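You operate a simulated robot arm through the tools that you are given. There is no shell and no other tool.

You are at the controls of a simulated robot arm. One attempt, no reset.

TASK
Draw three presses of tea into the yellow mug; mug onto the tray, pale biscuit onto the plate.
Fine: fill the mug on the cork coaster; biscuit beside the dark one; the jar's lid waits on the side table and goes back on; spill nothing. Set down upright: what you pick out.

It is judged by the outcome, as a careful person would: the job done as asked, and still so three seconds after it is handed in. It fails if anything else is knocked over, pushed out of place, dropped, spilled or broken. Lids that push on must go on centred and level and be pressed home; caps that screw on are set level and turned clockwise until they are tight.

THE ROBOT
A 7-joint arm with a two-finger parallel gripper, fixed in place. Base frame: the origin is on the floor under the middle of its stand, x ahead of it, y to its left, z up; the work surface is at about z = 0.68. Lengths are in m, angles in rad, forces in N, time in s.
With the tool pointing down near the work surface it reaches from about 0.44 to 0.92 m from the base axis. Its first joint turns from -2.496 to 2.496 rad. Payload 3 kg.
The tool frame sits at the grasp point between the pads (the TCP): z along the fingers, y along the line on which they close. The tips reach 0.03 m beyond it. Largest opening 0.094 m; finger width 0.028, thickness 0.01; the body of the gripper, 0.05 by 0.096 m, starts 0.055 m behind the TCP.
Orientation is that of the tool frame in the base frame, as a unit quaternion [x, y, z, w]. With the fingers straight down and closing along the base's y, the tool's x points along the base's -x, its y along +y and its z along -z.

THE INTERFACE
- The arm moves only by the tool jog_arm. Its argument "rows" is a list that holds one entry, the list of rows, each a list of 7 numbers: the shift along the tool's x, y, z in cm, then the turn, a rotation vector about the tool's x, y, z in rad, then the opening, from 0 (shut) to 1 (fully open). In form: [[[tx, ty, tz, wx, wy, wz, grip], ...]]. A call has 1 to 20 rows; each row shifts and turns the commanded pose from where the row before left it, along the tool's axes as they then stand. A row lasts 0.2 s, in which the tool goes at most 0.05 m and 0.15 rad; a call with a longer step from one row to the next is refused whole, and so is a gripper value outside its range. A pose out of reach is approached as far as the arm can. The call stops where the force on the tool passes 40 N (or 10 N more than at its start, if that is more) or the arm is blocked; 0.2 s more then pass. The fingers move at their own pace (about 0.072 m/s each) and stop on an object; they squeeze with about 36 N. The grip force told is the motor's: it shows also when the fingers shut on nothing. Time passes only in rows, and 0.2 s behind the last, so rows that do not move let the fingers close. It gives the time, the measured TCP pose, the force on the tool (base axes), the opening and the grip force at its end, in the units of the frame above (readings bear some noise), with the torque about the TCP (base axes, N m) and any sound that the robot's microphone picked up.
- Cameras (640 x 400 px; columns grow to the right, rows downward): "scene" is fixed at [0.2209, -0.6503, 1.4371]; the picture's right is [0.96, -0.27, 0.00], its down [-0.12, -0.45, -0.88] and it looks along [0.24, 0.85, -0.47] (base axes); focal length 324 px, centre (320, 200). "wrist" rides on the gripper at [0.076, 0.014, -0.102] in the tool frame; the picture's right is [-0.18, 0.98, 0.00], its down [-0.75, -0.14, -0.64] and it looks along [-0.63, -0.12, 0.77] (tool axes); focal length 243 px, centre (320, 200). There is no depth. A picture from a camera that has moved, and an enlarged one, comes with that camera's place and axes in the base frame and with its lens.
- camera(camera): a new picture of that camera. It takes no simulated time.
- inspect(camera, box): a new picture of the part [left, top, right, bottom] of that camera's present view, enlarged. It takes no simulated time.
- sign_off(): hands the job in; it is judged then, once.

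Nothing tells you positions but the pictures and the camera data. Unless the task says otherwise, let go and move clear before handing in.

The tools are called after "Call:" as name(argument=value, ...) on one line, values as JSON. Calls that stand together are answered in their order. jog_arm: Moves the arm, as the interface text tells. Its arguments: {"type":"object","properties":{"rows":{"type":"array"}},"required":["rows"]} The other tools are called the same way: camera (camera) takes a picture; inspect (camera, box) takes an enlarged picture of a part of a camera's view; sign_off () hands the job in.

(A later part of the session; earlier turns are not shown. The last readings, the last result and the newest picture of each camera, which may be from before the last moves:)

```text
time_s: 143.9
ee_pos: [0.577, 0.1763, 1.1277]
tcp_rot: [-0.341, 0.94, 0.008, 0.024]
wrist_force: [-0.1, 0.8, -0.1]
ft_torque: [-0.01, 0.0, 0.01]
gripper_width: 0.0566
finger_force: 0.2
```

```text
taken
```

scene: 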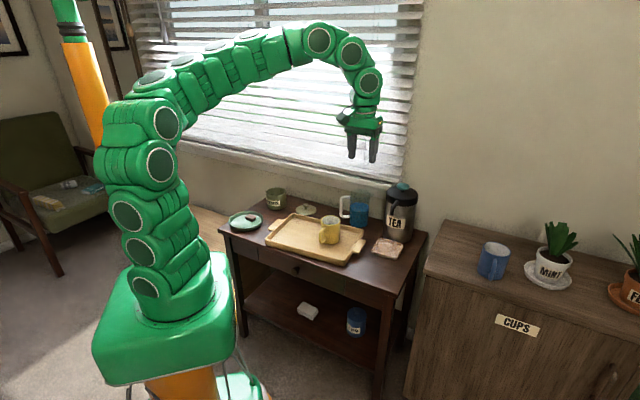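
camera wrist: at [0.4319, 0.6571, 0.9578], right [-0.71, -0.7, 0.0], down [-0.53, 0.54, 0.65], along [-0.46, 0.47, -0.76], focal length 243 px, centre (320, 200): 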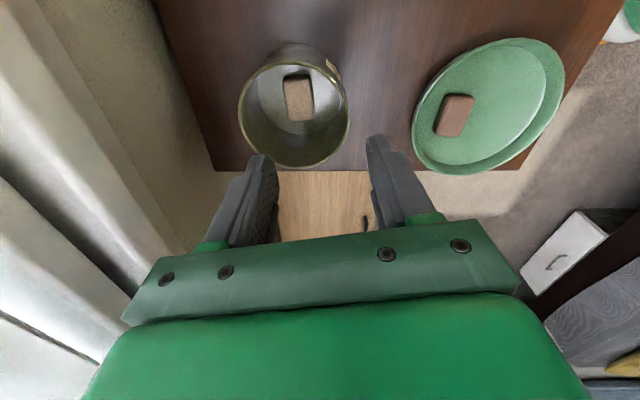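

Call:
jog_arm(rows=[[[0, 0, 0, 0, 0, 0.13, 0.6], [0, 0, 0, 0, 0, 0.13, 0.6], [0, 0, 0, 0, 0, 0.13, 0.6], [0, 0, 0, 0, 0, 0.13, 0.6], [0, 0, 0, 0, 0, 0, 0.6]]])

Call:
camera(camera="scene")

```text
time_s: 145.1
ee_pos: [0.5764, 0.1769, 1.1291]
tcp_rot: [-0.087, 0.996, 0.013, 0.021]
wrist_force: [0.1, -0.1, -0.4]
ft_torque: [0.07, -0.02, -0.02]
gripper_width: 0.0566
finger_force: 0.0
```

```text
taken
```

scene: 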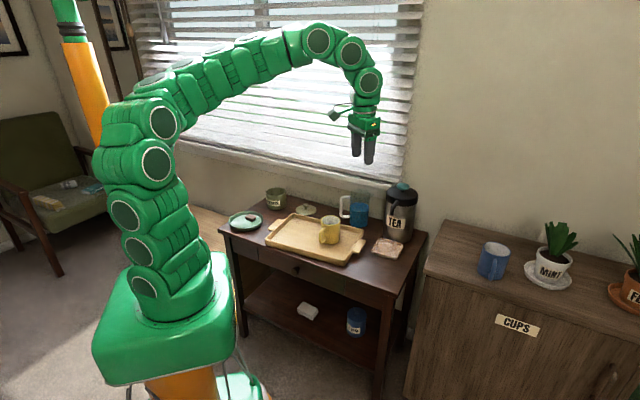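

Yaw 10° is reachable here now (relative angle −7°), so the loop helped. Testing further.

Call:
jog_arm(rows=[[[0, 0, 0, 0, 0, 0.13, 0.6], [0, 0, 0, 0, 0, 0.13, 0.6], [0, 0, 0, 0, 0, 0.13, 0.6], [0, 0, 0, 0, 0, 0.13, 0.6], [0, 0, 0, 0, 0, 0.13, 0.6], [0, 0, 0, 0, 0, 0, 0.6]]])

```text
time_s: 146.5
ee_pos: [0.5759, 0.1778, 1.1267]
tcp_rot: [0.01, 1.0, 0.014, 0.02]
wrist_force: [-0.5, 0.1, 0.0]
ft_torque: [-0.02, -0.01, 0.0]
gripper_width: 0.0564
finger_force: 0.1
out of reach, approached as far as the arm can: row 2, 3, 4, 5
```

Another loop should bring it back to the natural posture. Repeating: restore yaw, extend, lean, then fold and un-lean.

Call:
jog_arm(rows=[[[0, 0, 0, 0, 0, -0.13, 0.6], [0, 0, 0, 0, 0, -0.13, 0.6], [0, 0, 0, 0, 0, -0.13, 0.6], [0, 0, 0, 0, 0, -0.13, 0.6], [0, 0, 0, 0, 0, -0.13, 0.6], [-4.2, -1.45, 0, 0, 0, 0, 0.6], [-4.2, -1.45, 0, 0, 0, 0, 0.6], [-4.2, -1.45, 0, 0, 0, 0, 0.6], [-4.2, -1.45, 0, 0, 0, 0, 0.6], [0, 0, 0, 0.1324, 0.0456, 0, 0.6], [0, 0, 0, 0.1324, 0.0456, 0, 0.6], [0, 0, 0, 0.1324, 0.0456, 0, 0.6], [0, 0, 0, 0.1324, 0.0456, 0, 0.6], [0, 0, 0, 0.1324, 0.0456, 0, 0.6], [0, 0, 0, 0.1324, 0.0456, 0, 0.6], [0, 0, 0, 0, 0, 0, 0.6]]])

Call:
camera(camera="scene")

```text
time_s: 149.9
ee_pos: [0.6615, 0.1836, 1.1392]
tcp_rot: [-0.276, 0.875, -0.399, 0.017]
wrist_force: [-0.4, 0.3, 1.0]
ft_torque: [-0.02, -0.04, -0.03]
gripper_width: 0.0562
finger_force: 0.1
out of reach, approached as far as the arm can: row 11, 12, 13, 14, 15
```

```text
taken
```

scene: 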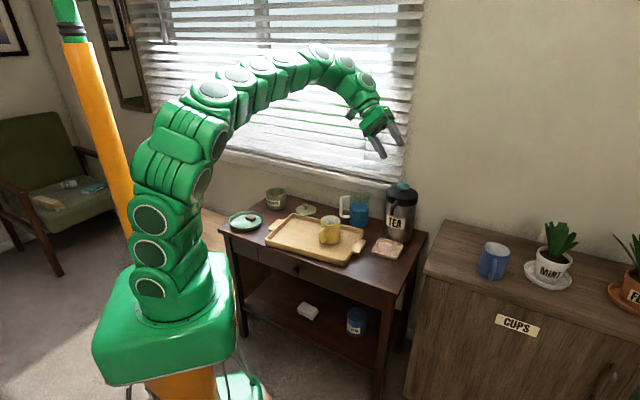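

Call:
jog_arm(rows=[[[3.78, 1.3, 0, 0, 0, 0, 0.6], [3.78, 1.3, 0, 0, 0, 0, 0.6], [0, 0, 0, -0.1324, -0.0456, 0, 0.6], [0, 0, 0, -0.1324, -0.0456, 0, 0.6], [0, 0, 0, -0.1324, -0.0456, 0, 0.6], [0, 0, 0, -0.1324, -0.0456, 0, 0.6], [0, 0, 0, -0.1324, -0.0456, 0, 0.6], [0, 0, 0, -0.1324, -0.0456, 0, 0.6], [0, 0, 0, 0, 0, 0, 0.6]]])

Call:
jog_arm(rows=[[[0, 0, 0, -0.13, -0.05, 0, 0.6], [0, 0, 0, -0.13, -0.05, 0, 0.6], [0, 0, 0, -0.13, -0.05, 0, 0.6], [0, 0, 0, -0.13, -0.05, 0, 0.6], [0, 0, 0, 0, 0, 0, 0.6]]])

Call:
camera(camera="scene")

```text
time_s: 151.9
ee_pos: [0.5854, 0.16, 1.1359]
tcp_rot: [-0.31, 0.95, 0.009, 0.024]
wrist_force: [0.7, 0.1, 0.6]
ft_torque: [0.01, 0.0, 0.0]
gripper_width: 0.0563
finger_force: 0.0
```

```text
time_s: 153.1
ee_pos: [0.584, 0.1597, 1.1354]
tcp_rot: [-0.304, 0.909, 0.283, 0.038]
wrist_force: [-0.9, -0.8, 1.2]
ft_torque: [0.02, 0.0, -0.01]
gripper_width: 0.0565
finger_force: 0.1
```

```text
taken
```

scene: 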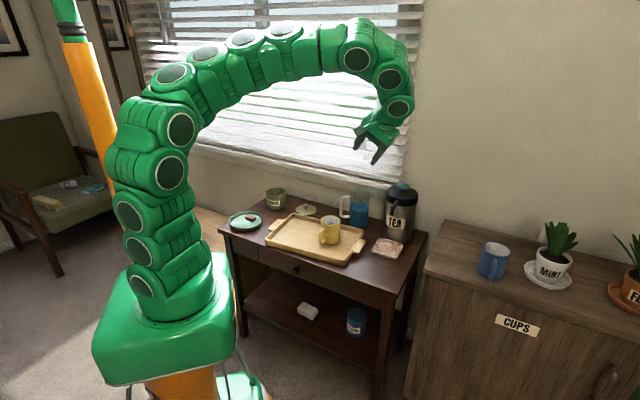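

Leaning the other way is free of limits and the forearm is rolling back toward its natural side. I'll lean further while folded, then extend and un-lean there.

Call:
jog_arm(rows=[[[0, 0, 0, -0.13, -0.05, 0, 0.6], [0, 0, 0, -0.13, -0.05, 0, 0.6], [0, 0, 0, -0.13, -0.05, 0, 0.6], [0, 0, 0, -0.13, -0.05, 0, 0.6], [-4.2, -1.6, 0, 0, 0, 0, 0.6], [-4.2, -1.6, 0, 0, 0, 0, 0.6], [-4.2, -1.6, 0, 0, 0, 0, 0.6], [-4.2, -1.6, 0, 0, 0, 0, 0.6], [0, 0, 0, 0, 0, 0, 0.6]]])

Call:
camera(camera="scene")

```text
time_s: 155.1
ee_pos: [0.7557, 0.2036, 1.1435]
tcp_rot: [-0.272, 0.799, 0.535, 0.046]
wrist_force: [-0.3, 0.0, -0.5]
ft_torque: [-0.01, 0.02, -0.01]
gripper_width: 0.0561
finger_force: 0.0
```

```text
taken
```

scene: 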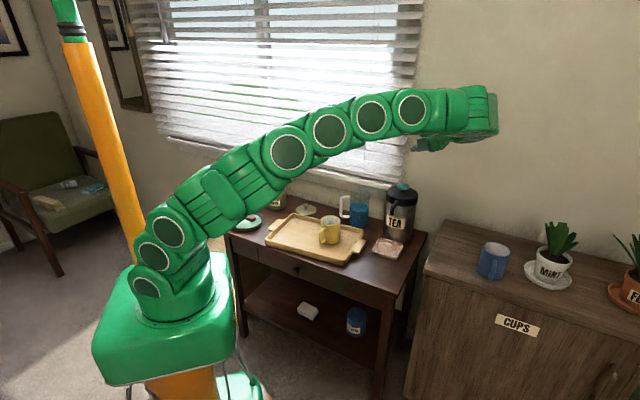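

Call:
jog_arm(rows=[[[0, 0, 0, 0.13, 0.05, 0, 0.6], [0, 0, 0, 0.13, 0.05, 0, 0.6], [0, 0, 0, 0.13, 0.05, 0, 0.6], [0, 0, 0, 0.13, 0.05, 0, 0.6], [0, 0, 0, 0.13, 0.05, 0, 0.6], [0, 0, 0, 0.13, 0.05, 0, 0.6], [0, 0, 0, 0.13, 0.05, 0, 0.6], [0, 0, 0, 0.13, 0.05, 0, 0.6], [0, 0, 0, 0, 0, 0, 0.6]]])

Call:
camera(camera="scene")

```text
time_s: 157.1
ee_pos: [0.7579, 0.2067, 1.144]
tcp_rot: [-0.31, 0.95, 0.006, 0.023]
wrist_force: [-0.1, -0.5, 0.1]
ft_torque: [0.0, 0.03, -0.01]
gripper_width: 0.0563
finger_force: 0.1
```

```text
taken
```

scene: 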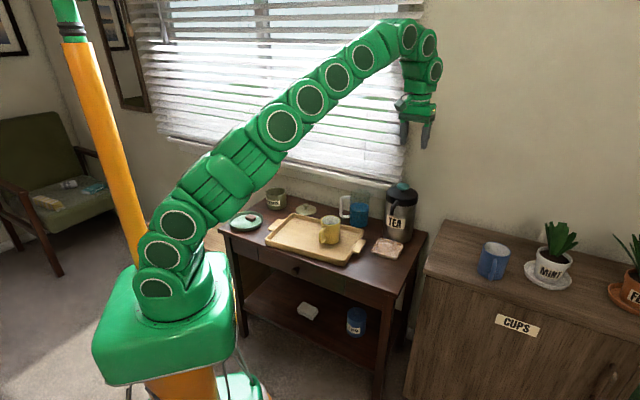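

Call:
jog_arm(rows=[[[3.9, 1.5, 0.3, 0, 0, 0, 0.6], [3.9, 1.5, 0.3, 0, 0, 0, 0.6], [3.9, 1.5, 0.3, 0, 0, 0, 0.6], [3.9, 1.5, 0.3, 0, 0, 0, 0.6], [0, 0, 0, 0, 0, 0.13, 0.6], [0, 0, 0, 0, 0, 0.13, 0.6], [0, 0, 0, 0, 0, 0.13, 0.6], [0, 0, 0, 0, 0, 0.13, 0.6], [0, 0, 0, 0, 0, 0.13, 0.6], [0, 0, 0, 0, 0, 0.13, 0.6], [0, 0, 0, 0, 0, 0.13, 0.6], [0, 0, 0, 0, 0, 0, 0.6]]])

Call:
camera(camera="scene")

```text
time_s: 159.7
ee_pos: [0.5972, 0.1657, 1.1237]
tcp_rot: [0.009, 1.0, 0.015, 0.02]
wrist_force: [0.4, -0.4, -0.1]
ft_torque: [-0.01, 0.03, 0.01]
gripper_width: 0.0562
finger_force: 0.1
out of reach, approached as far as the arm can: row 10, 11
```

```text
taken
```

scene: 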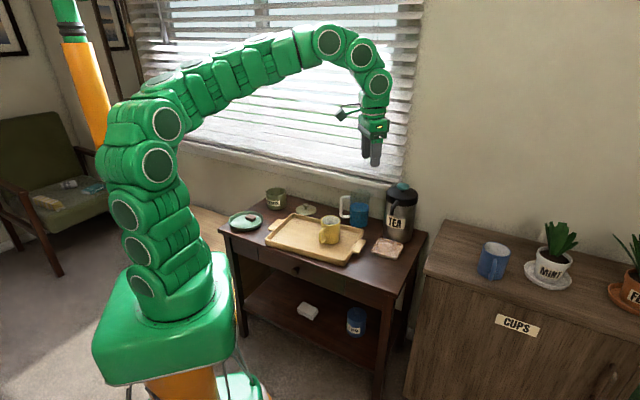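

The evidence suggests the wrist flipped through its straight configuration earlier, which explains both the yaw limit and the shorter vertical reach. I'll move to free space on the right, in front of the cupboard, where I can align the tool with the forearm and roll it back.

Call:
jog_arm(rows=[[[-1.4, -4.02, 1.5, 0, 0, 0, 0.6], [-1.4, -4.02, 1.5, 0, 0, 0, 0.6], [-1.4, -4.02, 1.5, 0, 0, 0, 0.6], [-1.4, -4.02, 1.5, 0, 0, 0, 0.6], [-1.4, -4.02, 1.5, 0, 0, 0, 0.6], [-1.4, -4.02, 1.5, 0, 0, 0, 0.6], [-1.4, -4.02, 1.5, 0, 0, 0, 0.6], [-1.4, -4.02, 1.5, 0, 0, 0, 0.6], [-1.4, -4.02, 1.5, 0, 0, 0, 0.6], [-1.4, -4.02, 1.5, 0, 0, 0, 0.6], [-1.4, -4.02, 1.5, 0, 0, 0, 0.6], [-1.4, -4.02, 1.5, 0, 0, 0, 0.6], [0, 0, 0, 0, 0, 0, 0.6]]])

Call:
camera(camera="scene")

```text
time_s: 162.5
ee_pos: [0.7635, -0.3164, 0.9364]
tcp_rot: [0.008, 1.0, 0.015, 0.02]
wrist_force: [0.8, -0.6, 1.2]
ft_torque: [-0.02, -0.02, -0.01]
gripper_width: 0.0562
finger_force: 0.0
```

```text
taken
```

scene: 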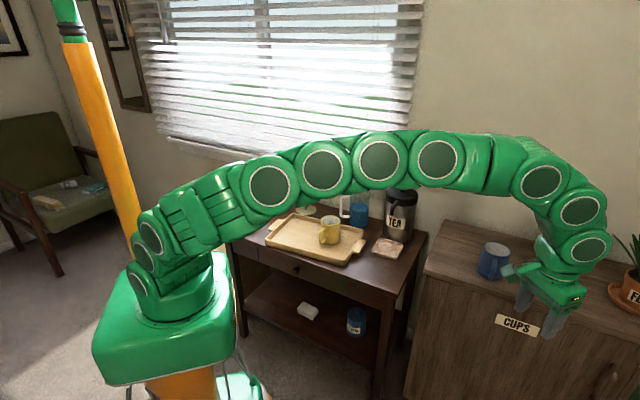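

Call:
jog_arm(rows=[[[0, 0, 0, 0, 0, 0.13, 0.6], [0, 0, 0, 0, 0, 0.13, 0.6], [0, 0, 0, 0, 0, 0.13, 0.6], [0, 0, 0, 0, 0, 0.13, 0.6], [0, 0, 0, 0, 0, 0, 0.6]]])

```text
time_s: 163.7
ee_pos: [0.7263, -0.3273, 0.9306]
tcp_rot: [0.188, 0.981, 0.028, 0.026]
wrist_force: [0.3, 0.3, -1.3]
ft_torque: [-0.05, -0.02, -0.01]
gripper_width: 0.0565
finger_force: 0.2
out of reach, approached as far as the arm can: row 3, 4
```

Call:
jog_arm(rows=[[[0, 0, 0, 0, 0, -0.13, 0.6], [0, 0, 0, 0, 0, -0.13, 0.6], [0, 0, 0, 0.06, -0.13, 0, 0.6], [0, 0, 0, 0.06, -0.13, 0, 0.6], [0, 0, 0, 0.06, -0.13, 0, 0.6], [0, 0, 0, 0.06, -0.13, 0, 0.6], [0, 0, 0, 0.06, -0.13, 0, 0.6], [0, 0, 0, 0.06, -0.13, 0, 0.6], [0, 0, 0, 0, 0, 0, 0.6]]])

Call:
camera(camera="scene")

```text
time_s: 165.9
ee_pos: [0.8065, -0.2608, 1.0802]
tcp_rot: [-0.193, 0.814, -0.37, 0.404]
wrist_force: [-0.1, -0.4, -0.2]
ft_torque: [-0.01, 0.01, -0.01]
gripper_width: 0.0563
finger_force: 0.1
stopped in row 9: the arm was blocked; the commanded pose is now the measured one
```

```text
taken
```

scene: 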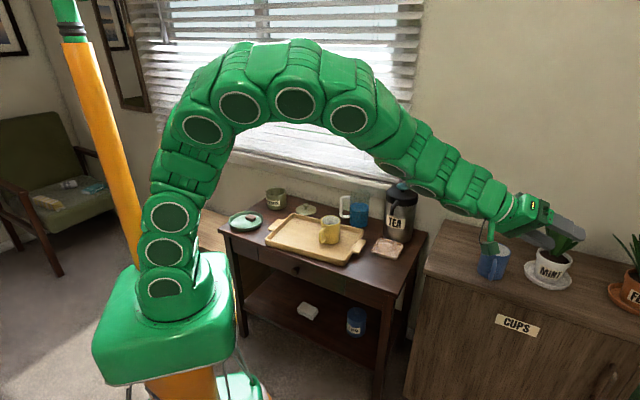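

The arm snapped through the wrist singularity and now sits in a natural elbow-up arc. Nothing was touched: the blue mug and the plants stand. I'll bring the tool back to vertical gradually from here.

Call:
jog_arm(rows=[[[0, 0, 0, -0.1158, 0.0787, 0, 0.6], [0, 0, 0, -0.1158, 0.0787, 0, 0.6], [0, 0, 0, -0.1158, 0.0787, 0, 0.6], [0, 0, 0, 0, 0, 0, 0.6]]])

Call:
camera(camera="scene")

```text
time_s: 166.9
ee_pos: [0.8053, -0.2652, 1.0776]
tcp_rot: [-0.208, 0.898, -0.268, 0.28]
wrist_force: [0.0, -0.1, 0.0]
ft_torque: [0.02, 0.02, 0.0]
gripper_width: 0.0563
finger_force: 0.1
out of reach, approached as far as the arm can: row 2
```

```text
taken
```

scene: 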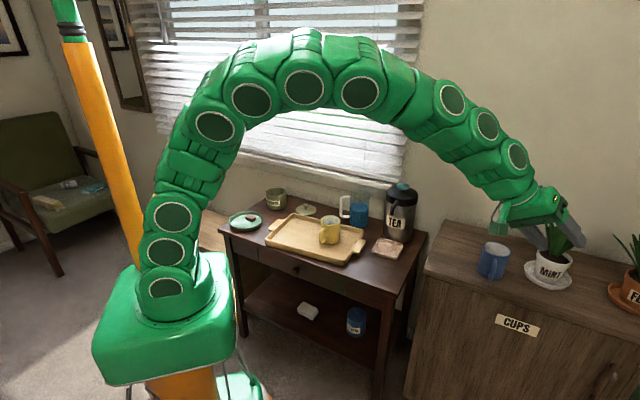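

All the arm's modules are aligned again, so this is the natural posture. Finishing the un-tilt.

Call:
jog_arm(rows=[[[0, 0, 0, -0.111, 0.0727, 0, 0.6], [0, 0, 0, -0.111, 0.0727, 0, 0.6], [0, 0, 0, -0.111, 0.0727, 0, 0.6], [0, 0, 0, -0.111, 0.0727, 0, 0.6], [0, 0, 0, -0.111, 0.0727, 0, 0.6], [0, 0, 0, -0.111, 0.0727, 0, 0.6], [0, 0, 0, 0, 0, 0, 0.6]]])

Call:
camera(camera="scene")

```text
time_s: 168.5
ee_pos: [0.8053, -0.265, 1.0783]
tcp_rot: [-0.226, 0.974, 0.0, -0.001]
wrist_force: [0.4, 0.8, -0.7]
ft_torque: [0.02, 0.02, 0.01]
gripper_width: 0.0563
finger_force: 0.0
```

```text
taken
```

scene: 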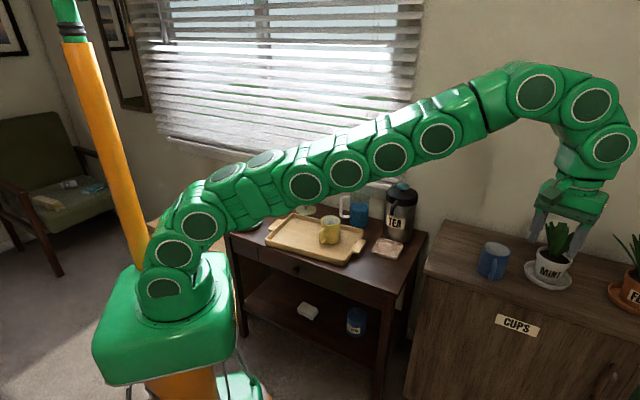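

The tool is vertical again with no warnings. Testing whether lower yaw is free now.

Call:
jog_arm(rows=[[[0, 0, 0, 0, 0, 0.13, 0.6], [0, 0, 0, 0, 0, 0.13, 0.6], [0, 0, 0, 0, 0, 0.13, 0.6], [0, 0, 0, 0, 0, 0.13, 0.6], [0, 0, 0, 0, 0, 0.13, 0.6], [0, 0, 0, 0, 0, 0.13, 0.6], [0, 0, 0, 0, 0, 0.13, 0.6], [0, 0, 0, 0, 0, 0.13, 0.6], [0, 0, 0, 0, 0, 0, 0.6]]])

```text
time_s: 170.5
ee_pos: [0.8046, -0.2657, 1.0791]
tcp_rot: [0.288, 0.958, -0.001, -0.001]
wrist_force: [-0.3, -0.2, 0.2]
ft_torque: [-0.01, 0.03, 0.04]
gripper_width: 0.0564
finger_force: 0.0
```

The yaw limit is gone. I'll sweep left at a moderate radius with the yaw following, keeping this posture.

Call:
jog_arm(rows=[[[4.3, -1.15, 0, 0, 0, 0, 0.6], [4.3, -1.15, 0, 0, 0, 0, 0.6], [1.36, 4.5, 0, 0, 0, -0.063, 0.6], [1.36, 4.5, 0, 0, 0, -0.063, 0.6], [1.36, 4.5, 0, 0, 0, -0.063, 0.6], [1.36, 4.5, 0, 0, 0, -0.063, 0.6], [1.36, 4.5, 0, 0, 0, -0.063, 0.6], [1.36, 4.5, 0, 0, 0, -0.063, 0.6], [1.36, 4.5, 0, 0, 0, -0.063, 0.6], [1.36, 4.5, 0, 0, 0, -0.063, 0.6], [1.36, 4.5, 0, 0, 0, -0.063, 0.6], [1.36, 4.5, 0, 0, 0, -0.063, 0.6], [0, 0, 0, 0, 0, 0, 0.6]]])

Call:
camera(camera="scene")

```text
time_s: 173.3
ee_pos: [0.7261, 0.2237, 1.0795]
tcp_rot: [-0.024, 1.0, -0.001, -0.001]
wrist_force: [-0.6, -0.1, 0.5]
ft_torque: [0.0, -0.01, 0.0]
gripper_width: 0.0564
finger_force: 0.0
```

```text
taken
```

scene: 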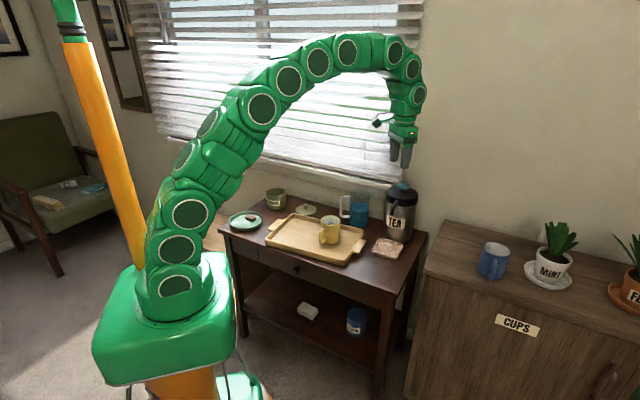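

Call:
jog_arm(rows=[[[1.5, 4.4, 0, 0, 0, -0.063, 0.6], [1.5, 4.4, 0, 0, 0, -0.063, 0.6], [1.5, 4.4, 0, 0, 0, -0.063, 0.6], [1.5, 4.4, 0, 0, 0, -0.063, 0.6], [1.5, 4.4, 0, 0, 0, -0.063, 0.6], [1.5, 4.4, 0, 0, 0, -0.063, 0.6], [1.5, 4.4, 0, 0, 0, -0.063, 0.6], [1.5, 4.4, 0, 0, 0, -0.063, 0.6], [1.5, 4.4, 0, 0, 0, -0.063, 0.6], [1.5, 4.4, 0, 0, 0, -0.063, 0.6], [0, 0, 0, 0, 0, 0, 0.6]]])

Call:
camera(camera="scene")

```text
time_s: 175.7
ee_pos: [0.4428, 0.5876, 1.0789]
tcp_rot: [-0.332, 0.943, -0.001, -0.001]
wrist_force: [0.3, 0.6, -0.2]
ft_torque: [0.04, -0.01, -0.01]
gripper_width: 0.0563
finger_force: 0.1
```

```text
taken
```

scene: 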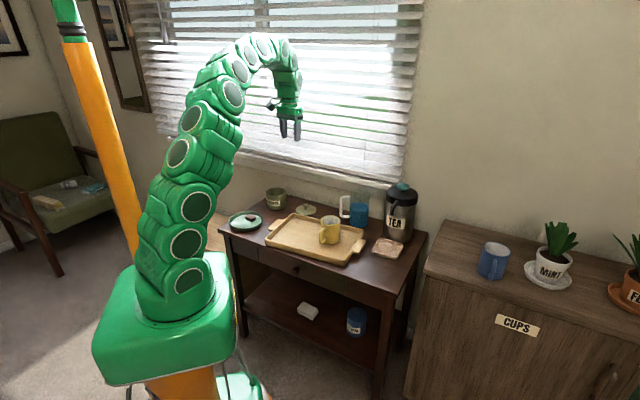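

Excellent: the arm is at az 53° in a clean planar posture with no warnings. I'll rotate to yaw 146°, which closes across the biscuit's short side, still at height.

Call:
jog_arm(rows=[[[0, 0, 0, 0, 0, -0.134, 0.6], [0, 0, 0, 0, 0, -0.134, 0.6], [0, 0, 0, 0, 0, -0.134, 0.6], [0, 0, 0, 0, 0, -0.134, 0.6], [0, 0, 0, 0, 0, -0.134, 0.6], [0, 0, 0, 0, 0, -0.134, 0.6], [0, 0, 0, 0, 0, -0.134, 0.6], [0, 0, 0, 0, 0, -0.134, 0.6], [0, 0, 0, 0, 0, -0.134, 0.6], [0, 0, 0, 0, 0, -0.134, 0.6], [0, 0, 0, 0, 0, -0.134, 0.6], [0, 0, 0, 0, 0, -0.134, 0.6], [0, 0, 0, 0, 0, -0.134, 0.6], [0, 0, 0, 0, 0, -0.134, 0.6], [0, 0, 0, 0, 0, 0, 0.6]]])

Call:
camera(camera="scene")

```text
time_s: 178.9
ee_pos: [0.4431, 0.5879, 1.0783]
tcp_rot: [0.957, -0.289, -0.001, 0.001]
wrist_force: [0.3, -0.2, -0.7]
ft_torque: [-0.02, 0.02, -0.05]
gripper_width: 0.0563
finger_force: 0.0
```

```text
taken
```

scene: 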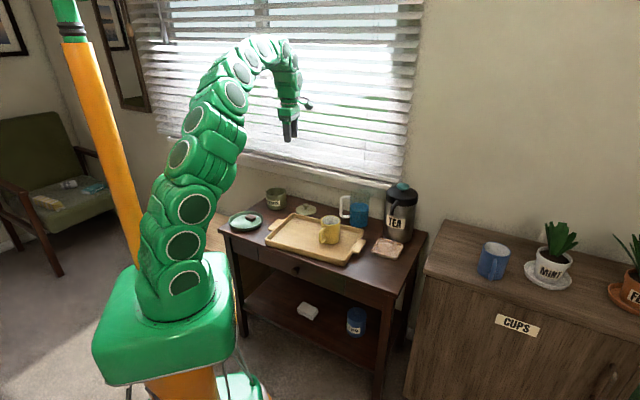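

Now moving down and over the jar with the tool vertical.

Call:
jog_arm(rows=[[[-2.18, -1.55, 3.0, 0, 0, 0, 0.6], [-2.18, -1.55, 3.0, 0, 0, 0, 0.6], [-2.18, -1.55, 3.0, 0, 0, 0, 0.6], [-2.18, -1.55, 3.0, 0, 0, 0, 0.6], [-2.18, -1.55, 3.0, 0, 0, 0, 0.6], [-2.18, -1.55, 3.0, 0, 0, 0, 0.6], [0, 0, 0, 0, 0, 0, 0.6]]])

Call:
camera(camera="wrist")

Call:
camera(camera="scene")

```text
time_s: 180.5
ee_pos: [0.3858, 0.7367, 0.898]
tcp_rot: [0.957, -0.29, -0.001, 0.001]
wrist_force: [0.7, -0.1, 0.2]
ft_torque: [-0.01, 0.03, -0.02]
gripper_width: 0.0563
finger_force: 0.1
```

```text
taken
camera wrist: at [0.4408, 0.682, 1.0], right [-0.7, -0.72, 0.0], down [-0.55, 0.54, 0.64], along [-0.46, 0.45, -0.77], focal length 243 px, centre (320, 200)
```

wrist: 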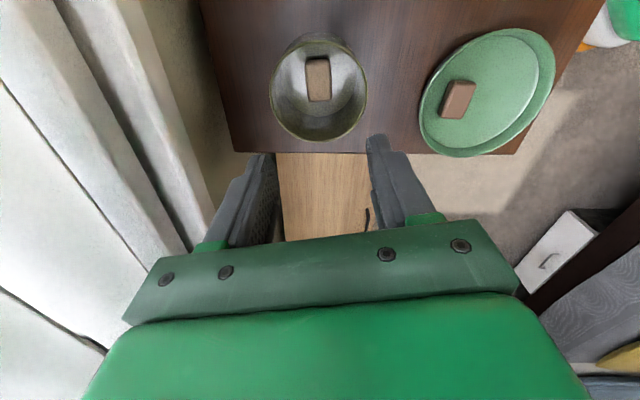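

```text
taken
```

scene: 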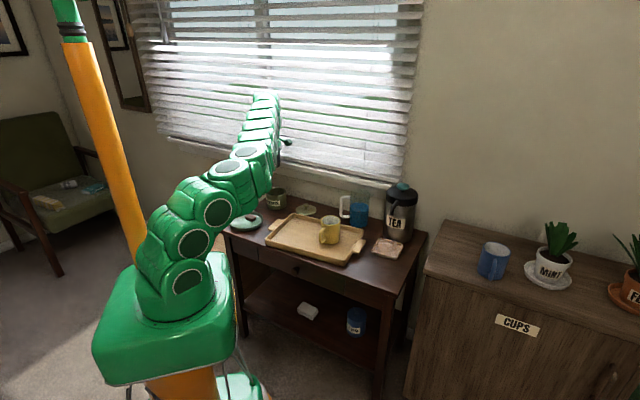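

Reached directly above the jar, vertical, with no warnings. Zooming in to refine the biscuit's position.

Call:
inspect(camera="wrist", box=[255, 30, 385, 150])

Call:
inspect(camera="wrist", box=[405, 15, 565, 165])

```text
3.33 times, centred on (320, 90) of wrist
camera zoom: at [0.4408, 0.682, 1.0], right [-0.7, -0.72, 0.0], down [-0.55, 0.54, 0.64], along [-0.46, 0.45, -0.77], focal length 809 px, centre (320, 567)
```

zoom: 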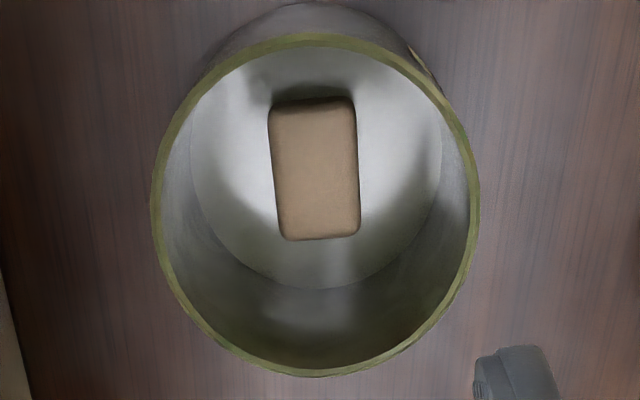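

```text
2.67 times, centred on (485, 90) of wrist
camera zoom: at [0.4408, 0.682, 1.0], right [-0.7, -0.72, 0.0], down [-0.55, 0.54, 0.64], along [-0.46, 0.45, -0.77], focal length 647 px, centre (-120, 493)
```

zoom: 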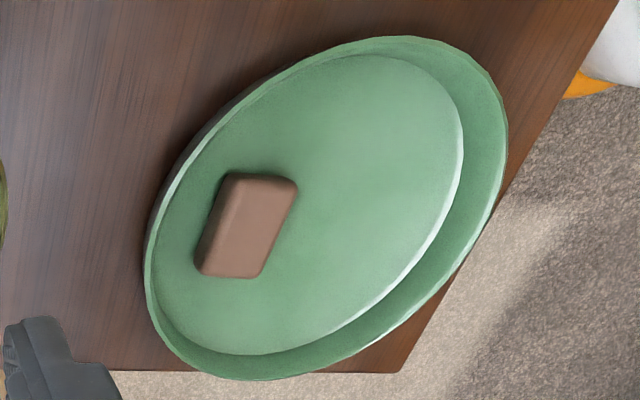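

The biscuit centre is at (0.388, 0.736), nicely within the fingers' line, and the jar axis is near (0.390, 0.733). I'll set a 42 mm opening and descend into the jar.

Call:
jog_arm(rows=[[[0.25, -0.04, 2.0, 0, 0, 0, 0.45], [0, 0, 3.0, 0, 0, 0, 0.45], [0, 0, 2.5, 0, 0, 0, 0.45], [0, 0, 2.0, 0, 0, 0, 0.45], [0, 0, 0, 0, 0, 0, 0.45]]])

Call:
inspect(camera="wrist", box=[220, 0, 420, 240])

Call:
inspect(camera="scene", box=[235, 140, 325, 220])

```text
time_s: 181.7
ee_pos: [0.3886, 0.7362, 0.8002]
tcp_rot: [0.957, -0.29, -0.001, 0.001]
wrist_force: [0.1, 0.0, 0.1]
ft_torque: [-0.02, 0.02, -0.03]
gripper_width: 0.042
finger_force: 0.1
```

```text
1.67 times, centred on (320, 120) of wrist
camera zoom: at [0.4442, 0.6806, 0.9039], right [-0.7, -0.72, 0.0], down [-0.55, 0.54, 0.64], along [-0.46, 0.45, -0.77], focal length 404 px, centre (320, 333)
```

zoom: 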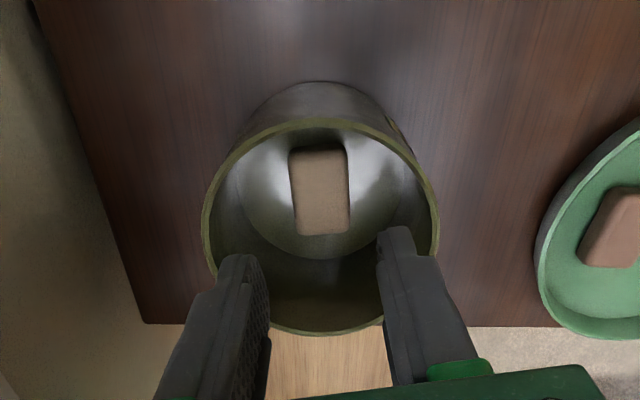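

```text
5.00 times, centred on (280, 180) of scene
camera zoom: at [0.2209, -0.6503, 1.4371], right [0.96, -0.27, 0.0], down [-0.12, -0.45, -0.88], along [0.24, 0.85, -0.47], focal length 1618 px, centre (520, 300)
```

zoom: 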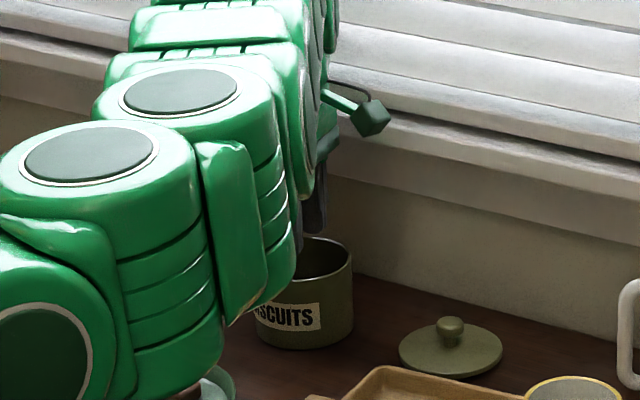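

Call:
camera(camera="scene")

Call:
camera(camera="wrist")

```text
taken
```

scene: 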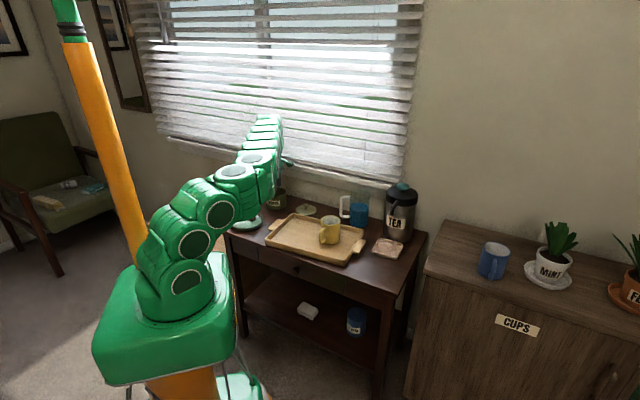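

```text
taken
camera wrist: at [0.4442, 0.6806, 0.9039], right [-0.7, -0.72, 0.0], down [-0.55, 0.54, 0.64], along [-0.46, 0.45, -0.77], focal length 243 px, centre (320, 200)
```

wrist: 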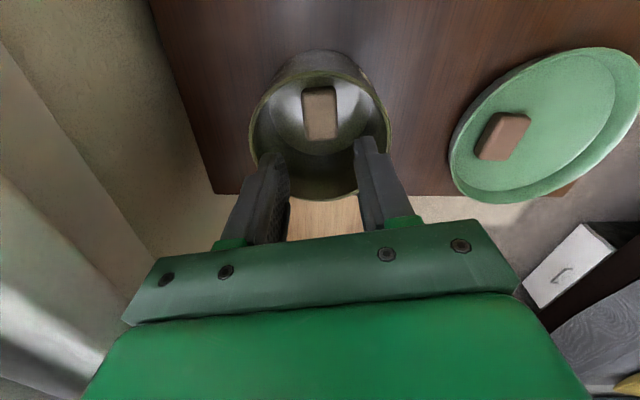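

The arm is clear of everything. Continuing down into the jar in small steps.

Call:
jog_arm(rows=[[[0, 0, 1.5, 0, 0, 0, 0.45], [0, 0, 1.5, 0, 0, 0, 0.45], [0, 0, 1.5, 0, 0, 0, 0.45], [0, 0, 0, 0, 0, 0, 0.45]]])

Call:
inspect(camera="wrist", box=[220, 30, 420, 240])

```text
time_s: 182.7
ee_pos: [0.3887, 0.735, 0.7566]
tcp_rot: [0.957, -0.29, 0.0, 0.001]
wrist_force: [-0.4, 0.2, 0.5]
ft_torque: [-0.01, 0.01, 0.0]
gripper_width: 0.0421
finger_force: 0.0
```

```text
1.90 times, centred on (320, 135) of wrist
camera zoom: at [0.4445, 0.681, 0.8595], right [-0.7, -0.72, 0.0], down [-0.55, 0.54, 0.64], along [-0.46, 0.45, -0.77], focal length 462 px, centre (320, 324)
```

zoom: 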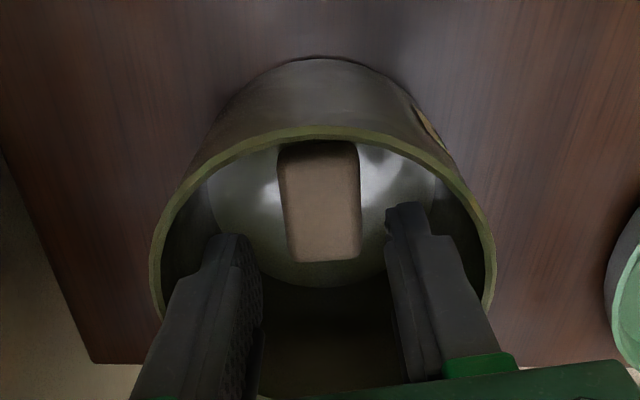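

Call:
jog_arm(rows=[[[0, 0, 1.2, 0, 0, 0, 0.45], [0, 0, 1.2, 0, 0, 0, 0.45], [0, 0, 0.8, 0, 0, 0, 0.45], [0, 0, 0, 0, 0, 0, 0.45]]])

Call:
inspect(camera="wrist", box=[220, 30, 420, 240])

```text
time_s: 183.7
ee_pos: [0.3896, 0.7339, 0.725]
tcp_rot: [0.957, -0.289, -0.001, 0.001]
wrist_force: [-0.2, 0.0, -0.7]
ft_torque: [-0.02, 0.0, -0.02]
gripper_width: 0.0421
finger_force: 0.0
```

```text
1.90 times, centred on (320, 135) of wrist
camera zoom: at [0.4453, 0.6796, 0.8277], right [-0.7, -0.72, 0.0], down [-0.55, 0.54, 0.64], along [-0.46, 0.45, -0.77], focal length 462 px, centre (320, 324)
```

zoom: 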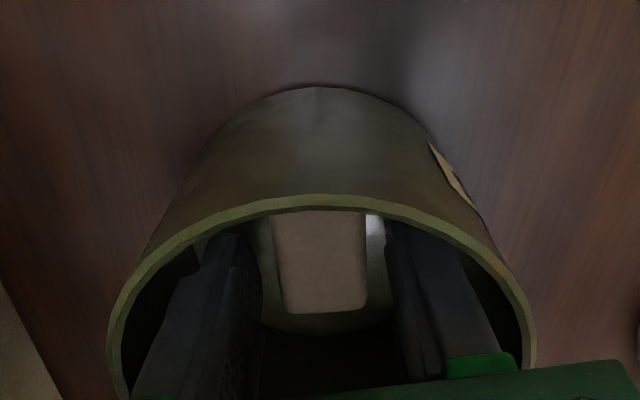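

Call:
jog_arm(rows=[[[0, 0, 0.5, 0, 0, 0, 0.45], [0, 0, 0.4, 0, 0, 0, 0.45], [0, 0, 0, 0, 0, 0, 0.45]]])

```text
time_s: 184.5
ee_pos: [0.3887, 0.7352, 0.7166]
tcp_rot: [0.957, -0.291, 0.0, 0.001]
wrist_force: [0.0, -0.2, 0.8]
ft_torque: [0.01, -0.01, 0.0]
gripper_width: 0.0422
finger_force: 0.0
```

Call:
jog_arm(rows=[[[0, 0, 0.25, 0, 0, 0, 0.45], [0, 0, 0, 0, 0, 0, 0.45]]])

```text
time_s: 185.1
ee_pos: [0.3875, 0.7355, 0.7154]
tcp_rot: [0.957, -0.29, 0.001, 0.001]
wrist_force: [-1.5, -5.1, 21.5]
ft_torque: [-0.1, 0.07, 0.02]
gripper_width: 0.0413
finger_force: 0.0
```

The fingertips touched the jar floor. I'll raise 1.5 mm and close on the biscuit.

Call:
jog_arm(rows=[[[0, 0, -0.25, 0, 0, 0, 0.45], [0, 0, 0, 0, 0, 0, 0.45]]])

Call:
jog_arm(rows=[[[0, 0, 0, 0, 0, 0, 0.38], [0, 0, 0, 0, 0, 0, 0.32], [0, 0, 0, 0, 0, 0, 0.27], [0, 0, 0, 0, 0, 0, 0.15], [0, 0, 0, 0, 0, 0, 0.15]]])

Call:
inspect(camera="wrist", box=[220, 30, 420, 240])

```text
time_s: 185.7
ee_pos: [0.3885, 0.7346, 0.7162]
tcp_rot: [0.957, -0.29, 0.0, 0.001]
wrist_force: [0.3, 0.6, -0.1]
ft_torque: [0.02, 0.01, 0.0]
gripper_width: 0.0426
finger_force: 0.1
```

```text
time_s: 186.9
ee_pos: [0.3888, 0.7348, 0.717]
tcp_rot: [0.957, -0.29, 0.0, 0.001]
wrist_force: [0.8, 0.4, 0.6]
ft_torque: [-0.01, 0.01, 0.01]
gripper_width: 0.0282
finger_force: 36.1
```

```text
1.90 times, centred on (320, 135) of wrist
camera zoom: at [0.444, 0.6795, 0.8194], right [-0.7, -0.72, 0.0], down [-0.55, 0.54, 0.64], along [-0.46, 0.45, -0.77], focal length 462 px, centre (320, 324)
```

zoom: 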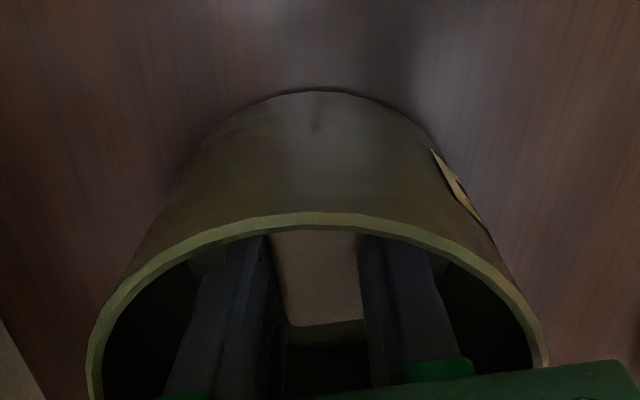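

The biscuit is gripped at 28 mm. Lifting straight up.

Call:
jog_arm(rows=[[[0, 0, -0.8, 0, 0, 0, 0.15], [0, 0, -1.5, 0, 0, 0, 0.15], [0, 0, -2.0, 0, 0, 0, 0.15], [0, 0, -2.5, 0, 0, 0, 0.15], [0, 0, -2.5, 0, 0, 0, 0.15], [0, 0, -2.5, 0, 0, 0, 0.15], [0, 0, -2.0, 0, 0, 0, 0.15], [0, 0, 0, 0, 0, 0, 0.15]]])

Call:
camera(camera="wrist")

Call:
inspect(camera="scene", box=[220, 130, 340, 230])

```text
time_s: 188.7
ee_pos: [0.3881, 0.7359, 0.8547]
tcp_rot: [0.957, -0.289, 0.0, 0.001]
wrist_force: [-0.7, -0.1, -1.3]
ft_torque: [0.03, 0.0, 0.01]
gripper_width: 0.0285
finger_force: 36.2
```

```text
taken
camera wrist: at [0.4422, 0.6814, 0.9574], right [-0.7, -0.72, 0.0], down [-0.55, 0.54, 0.64], along [-0.46, 0.45, -0.77], focal length 243 px, centre (320, 200)
```

wrist: 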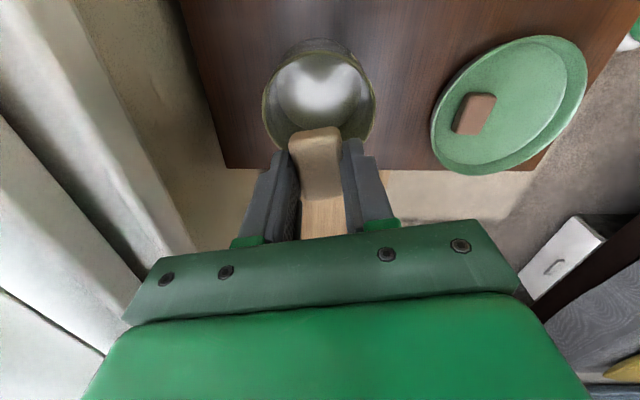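

```text
4.00 times, centred on (280, 180) of scene
camera zoom: at [0.2209, -0.6503, 1.4371], right [0.96, -0.27, 0.0], down [-0.12, -0.45, -0.88], along [0.24, 0.85, -0.47], focal length 1294 px, centre (480, 280)
```

zoom: 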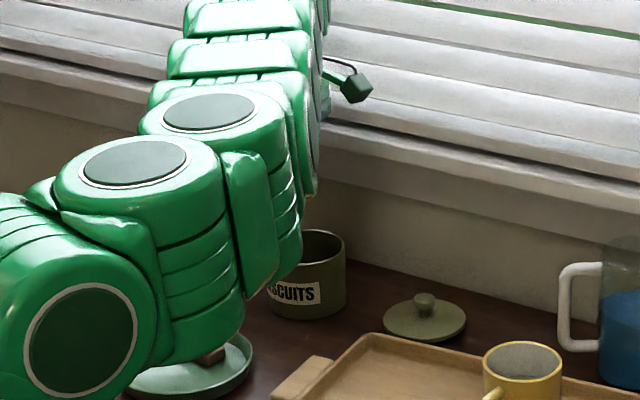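

The biscuit is held level and clear of the jar. I'll carry it over to the plate, to a spot beside the dark one at about (0.219, 0.591), moving in two parts.

Call:
jog_arm(rows=[[[-0.76, 2.68, 0, 0, 0, 0, 0.15], [-0.76, 2.68, 0, 0, 0, 0, 0.15], [-0.76, 2.68, 0, 0, 0, 0, 0.15], [-0.76, 2.68, 0, 0, 0, 0, 0.15], [0, 0, 0, 0, 0, 0, 0.15]]])

Call:
camera(camera="scene")

```text
time_s: 189.9
ee_pos: [0.3023, 0.6624, 0.8543]
tcp_rot: [0.957, -0.289, 0.001, 0.001]
wrist_force: [0.2, -0.1, -0.1]
ft_torque: [-0.03, -0.02, -0.03]
gripper_width: 0.0283
finger_force: 35.8
```

```text
taken
```

scene: 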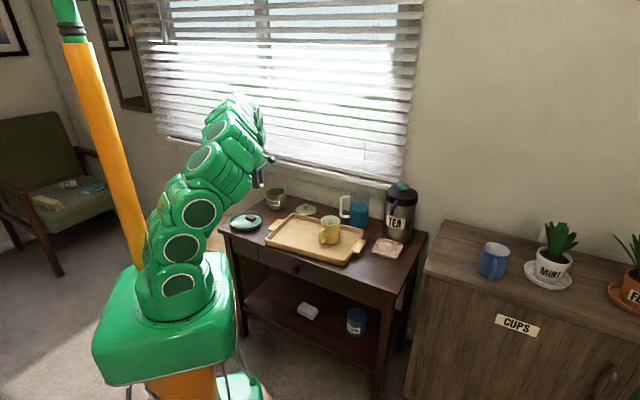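

Call:
jog_arm(rows=[[[-0.76, 2.68, 0, 0, 0, 0, 0.15], [-0.76, 2.68, 0, 0, 0, 0, 0.15], [-0.76, 2.68, 0, 0, 0, 0, 0.15], [-0.76, 2.68, 0, 0, 0, 0, 0.15], [0, 0, 0, 0, 0, 0, 0.15]]])

Call:
camera(camera="wrist")

Call:
inspect(camera="scene", box=[190, 150, 310, 250])

```text
time_s: 191.1
ee_pos: [0.2167, 0.5881, 0.8549]
tcp_rot: [0.957, -0.289, -0.001, 0.0]
wrist_force: [-0.3, 0.7, -0.2]
ft_torque: [-0.02, -0.02, 0.0]
gripper_width: 0.0281
finger_force: 36.1
```

```text
taken
camera wrist: at [0.2721, 0.5335, 0.9578], right [-0.7, -0.72, 0.0], down [-0.55, 0.54, 0.64], along [-0.46, 0.45, -0.77], focal length 243 px, centre (320, 200)
```

wrist: 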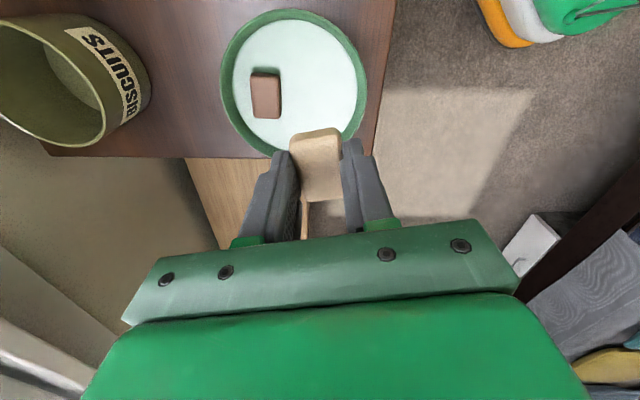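

```text
4.00 times, centred on (250, 200) of scene
camera zoom: at [0.2209, -0.6503, 1.4371], right [0.96, -0.27, 0.0], down [-0.12, -0.45, -0.88], along [0.24, 0.85, -0.47], focal length 1294 px, centre (600, 200)
```

zoom: 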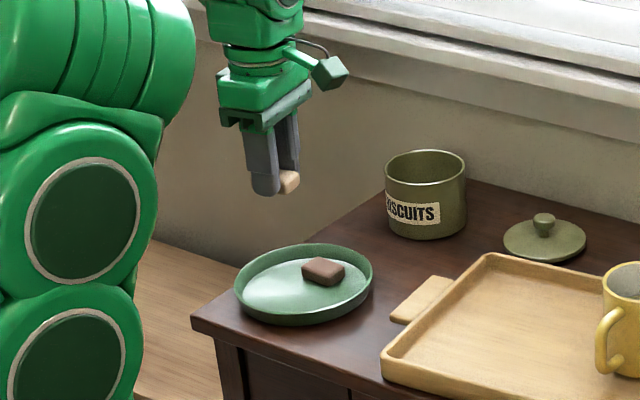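

Call:
inspect(camera="wrist", box=[205, 0, 385, 170])

```text
2.35 times, centred on (295, 85) of wrist
camera zoom: at [0.2721, 0.5335, 0.9578], right [-0.7, -0.72, 0.0], down [-0.55, 0.54, 0.64], along [-0.46, 0.45, -0.77], focal length 571 px, centre (379, 471)
```

zoom: 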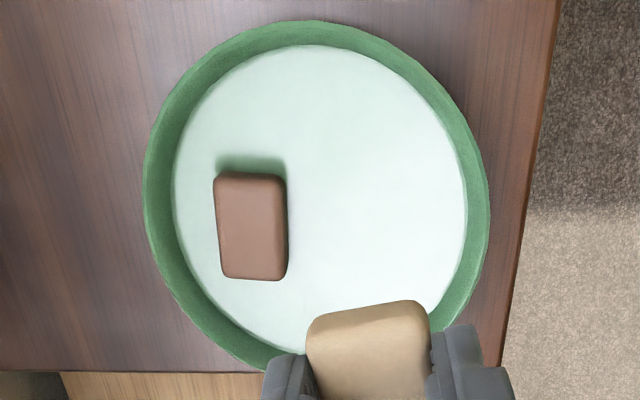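

The spot is right: parallel to the dark biscuit with a gap of about 2.5 cm for the finger. Lowering toward the plate.

Call:
jog_arm(rows=[[[0, 0, 2.0, 0, 0, 0, 0.15], [0, 0, 2.5, 0, 0, 0, 0.15], [0, 0, 2.5, 0, 0, 0, 0.15], [0, 0, 2.5, 0, 0, 0, 0.15], [0, 0, 1.5, 0, 0, 0, 0.15], [0, 0, 0.8, 0, 0, 0, 0.15], [0, 0, 0, 0, 0, 0, 0.15]]])

Call:
inspect(camera="scene", box=[205, 180, 295, 245])

Call:
inspect(camera="wrist", box=[205, 0, 425, 240])

```text
time_s: 192.7
ee_pos: [0.2189, 0.5885, 0.7385]
tcp_rot: [0.957, -0.29, 0.0, 0.001]
wrist_force: [0.4, -0.4, 0.3]
ft_torque: [0.01, -0.01, 0.01]
gripper_width: 0.0281
finger_force: 35.9
```

```text
6.15 times, centred on (250, 212) of scene
camera zoom: at [0.2209, -0.6503, 1.4371], right [0.96, -0.27, 0.0], down [-0.12, -0.45, -0.88], along [0.24, 0.85, -0.47], focal length 1991 px, centre (751, 123)
```

zoom: 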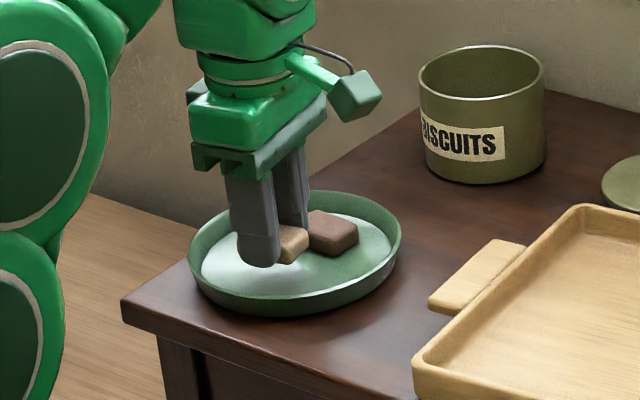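

```text
1.67 times, centred on (315, 120) of wrist
camera zoom: at [0.2736, 0.5341, 0.8406], right [-0.7, -0.72, 0.0], down [-0.55, 0.54, 0.64], along [-0.46, 0.45, -0.77], focal length 404 px, centre (328, 333)
```

zoom: 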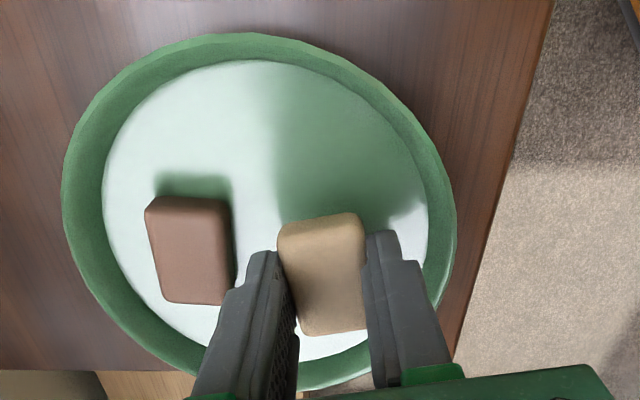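

Call:
jog_arm(rows=[[[0, 0, 0.7, 0, 0, 0, 0.15], [0, 0, 0.5, 0, 0, 0, 0.15], [0, 0, 0.3, 0, 0, 0, 0.15], [0, 0, 0, 0, 0, 0, 0.15]]])

```text
time_s: 193.7
ee_pos: [0.2185, 0.5896, 0.7222]
tcp_rot: [0.957, -0.29, -0.001, 0.001]
wrist_force: [-0.5, 0.0, -1.4]
ft_torque: [-0.02, -0.02, -0.03]
gripper_width: 0.028
finger_force: 35.9
```

Call:
jog_arm(rows=[[[0, 0, 0.25, 0, 0, 0, 0.15], [0, 0, 0.25, 0, 0, 0, 0.15], [0, 0, 0, 0, 0, 0, 0.15]]])

Call:
inspect(camera="scene", box=[215, 195, 275, 240])

```text
time_s: 194.5
ee_pos: [0.2182, 0.59, 0.7173]
tcp_rot: [0.957, -0.29, 0.0, 0.001]
wrist_force: [0.2, 0.2, -0.8]
ft_torque: [-0.03, 0.03, 0.0]
gripper_width: 0.0284
finger_force: 35.8
```

```text
8.89 times, centred on (245, 218) of scene
camera zoom: at [0.2209, -0.6503, 1.4371], right [0.96, -0.27, 0.0], down [-0.12, -0.45, -0.88], along [0.24, 0.85, -0.47], focal length 2876 px, centre (987, 44)
```

zoom: 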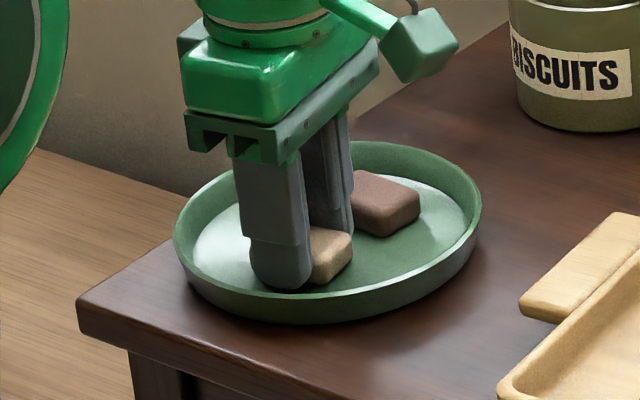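

Call:
jog_arm(rows=[[[0, 0, 0.15, 0, 0, 0, 0.15], [0, 0, 0.15, 0, 0, 0, 0.15], [0, 0, 0, 0, 0, 0, 0.15]]])

```text
time_s: 195.3
ee_pos: [0.2182, 0.5904, 0.7147]
tcp_rot: [0.957, -0.289, 0.0, 0.0]
wrist_force: [-0.9, -1.8, 31.9]
ft_torque: [-0.04, 0.03, -0.01]
gripper_width: 0.0285
finger_force: 35.9
```

Contact with the plate. I'll relieve the pressure and open a little to release.

Call:
jog_arm(rows=[[[0, 0, -0.13, 0, 0, 0, 0.15], [0, 0, 0, 0, 0, 0, 0.15]]])

Call:
jog_arm(rows=[[[0, 0, 0, 0, 0, 0, 0.34], [0, 0, 0, 0, 0, 0, 0.42], [0, 0, 0, 0, 0, 0, 0.42]]])

Call:
inspect(camera="wrist", box=[205, 0, 425, 240])

Call:
inspect(camera="scene", box=[215, 195, 275, 240])

```text
time_s: 195.9
ee_pos: [0.2181, 0.5917, 0.7158]
tcp_rot: [0.957, -0.29, -0.001, 0.002]
wrist_force: [1.9, 1.6, 5.8]
ft_torque: [0.08, -0.02, 0.01]
gripper_width: 0.0282
finger_force: 35.8
```

```text
time_s: 196.7
ee_pos: [0.2186, 0.5907, 0.7153]
tcp_rot: [0.957, -0.29, 0.0, 0.001]
wrist_force: [0.2, 0.0, 0.2]
ft_torque: [0.03, -0.02, 0.05]
gripper_width: 0.0396
finger_force: 0.0
```

```text
1.67 times, centred on (315, 120) of wrist
camera zoom: at [0.2734, 0.5358, 0.8182], right [-0.7, -0.72, 0.0], down [-0.55, 0.54, 0.64], along [-0.46, 0.45, -0.77], focal length 404 px, centre (328, 333)
```

zoom: 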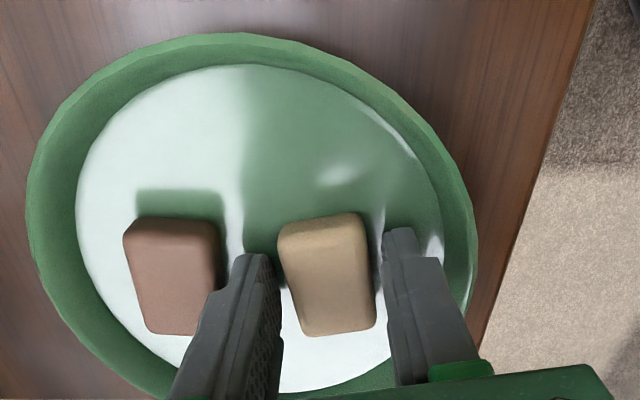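

```text
8.89 times, centred on (245, 218) of scene
camera zoom: at [0.2209, -0.6503, 1.4371], right [0.96, -0.27, 0.0], down [-0.12, -0.45, -0.88], along [0.24, 0.85, -0.47], focal length 2876 px, centre (987, 44)
```

zoom: 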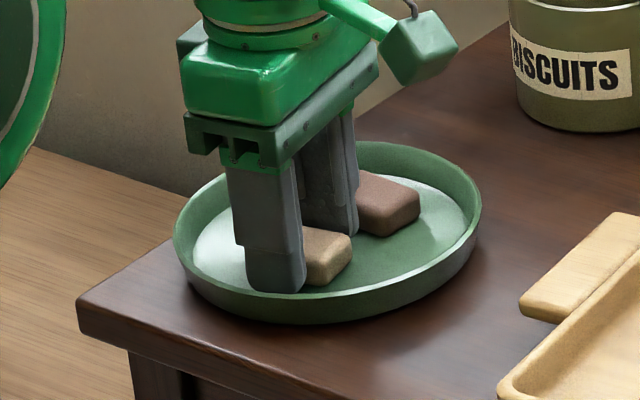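

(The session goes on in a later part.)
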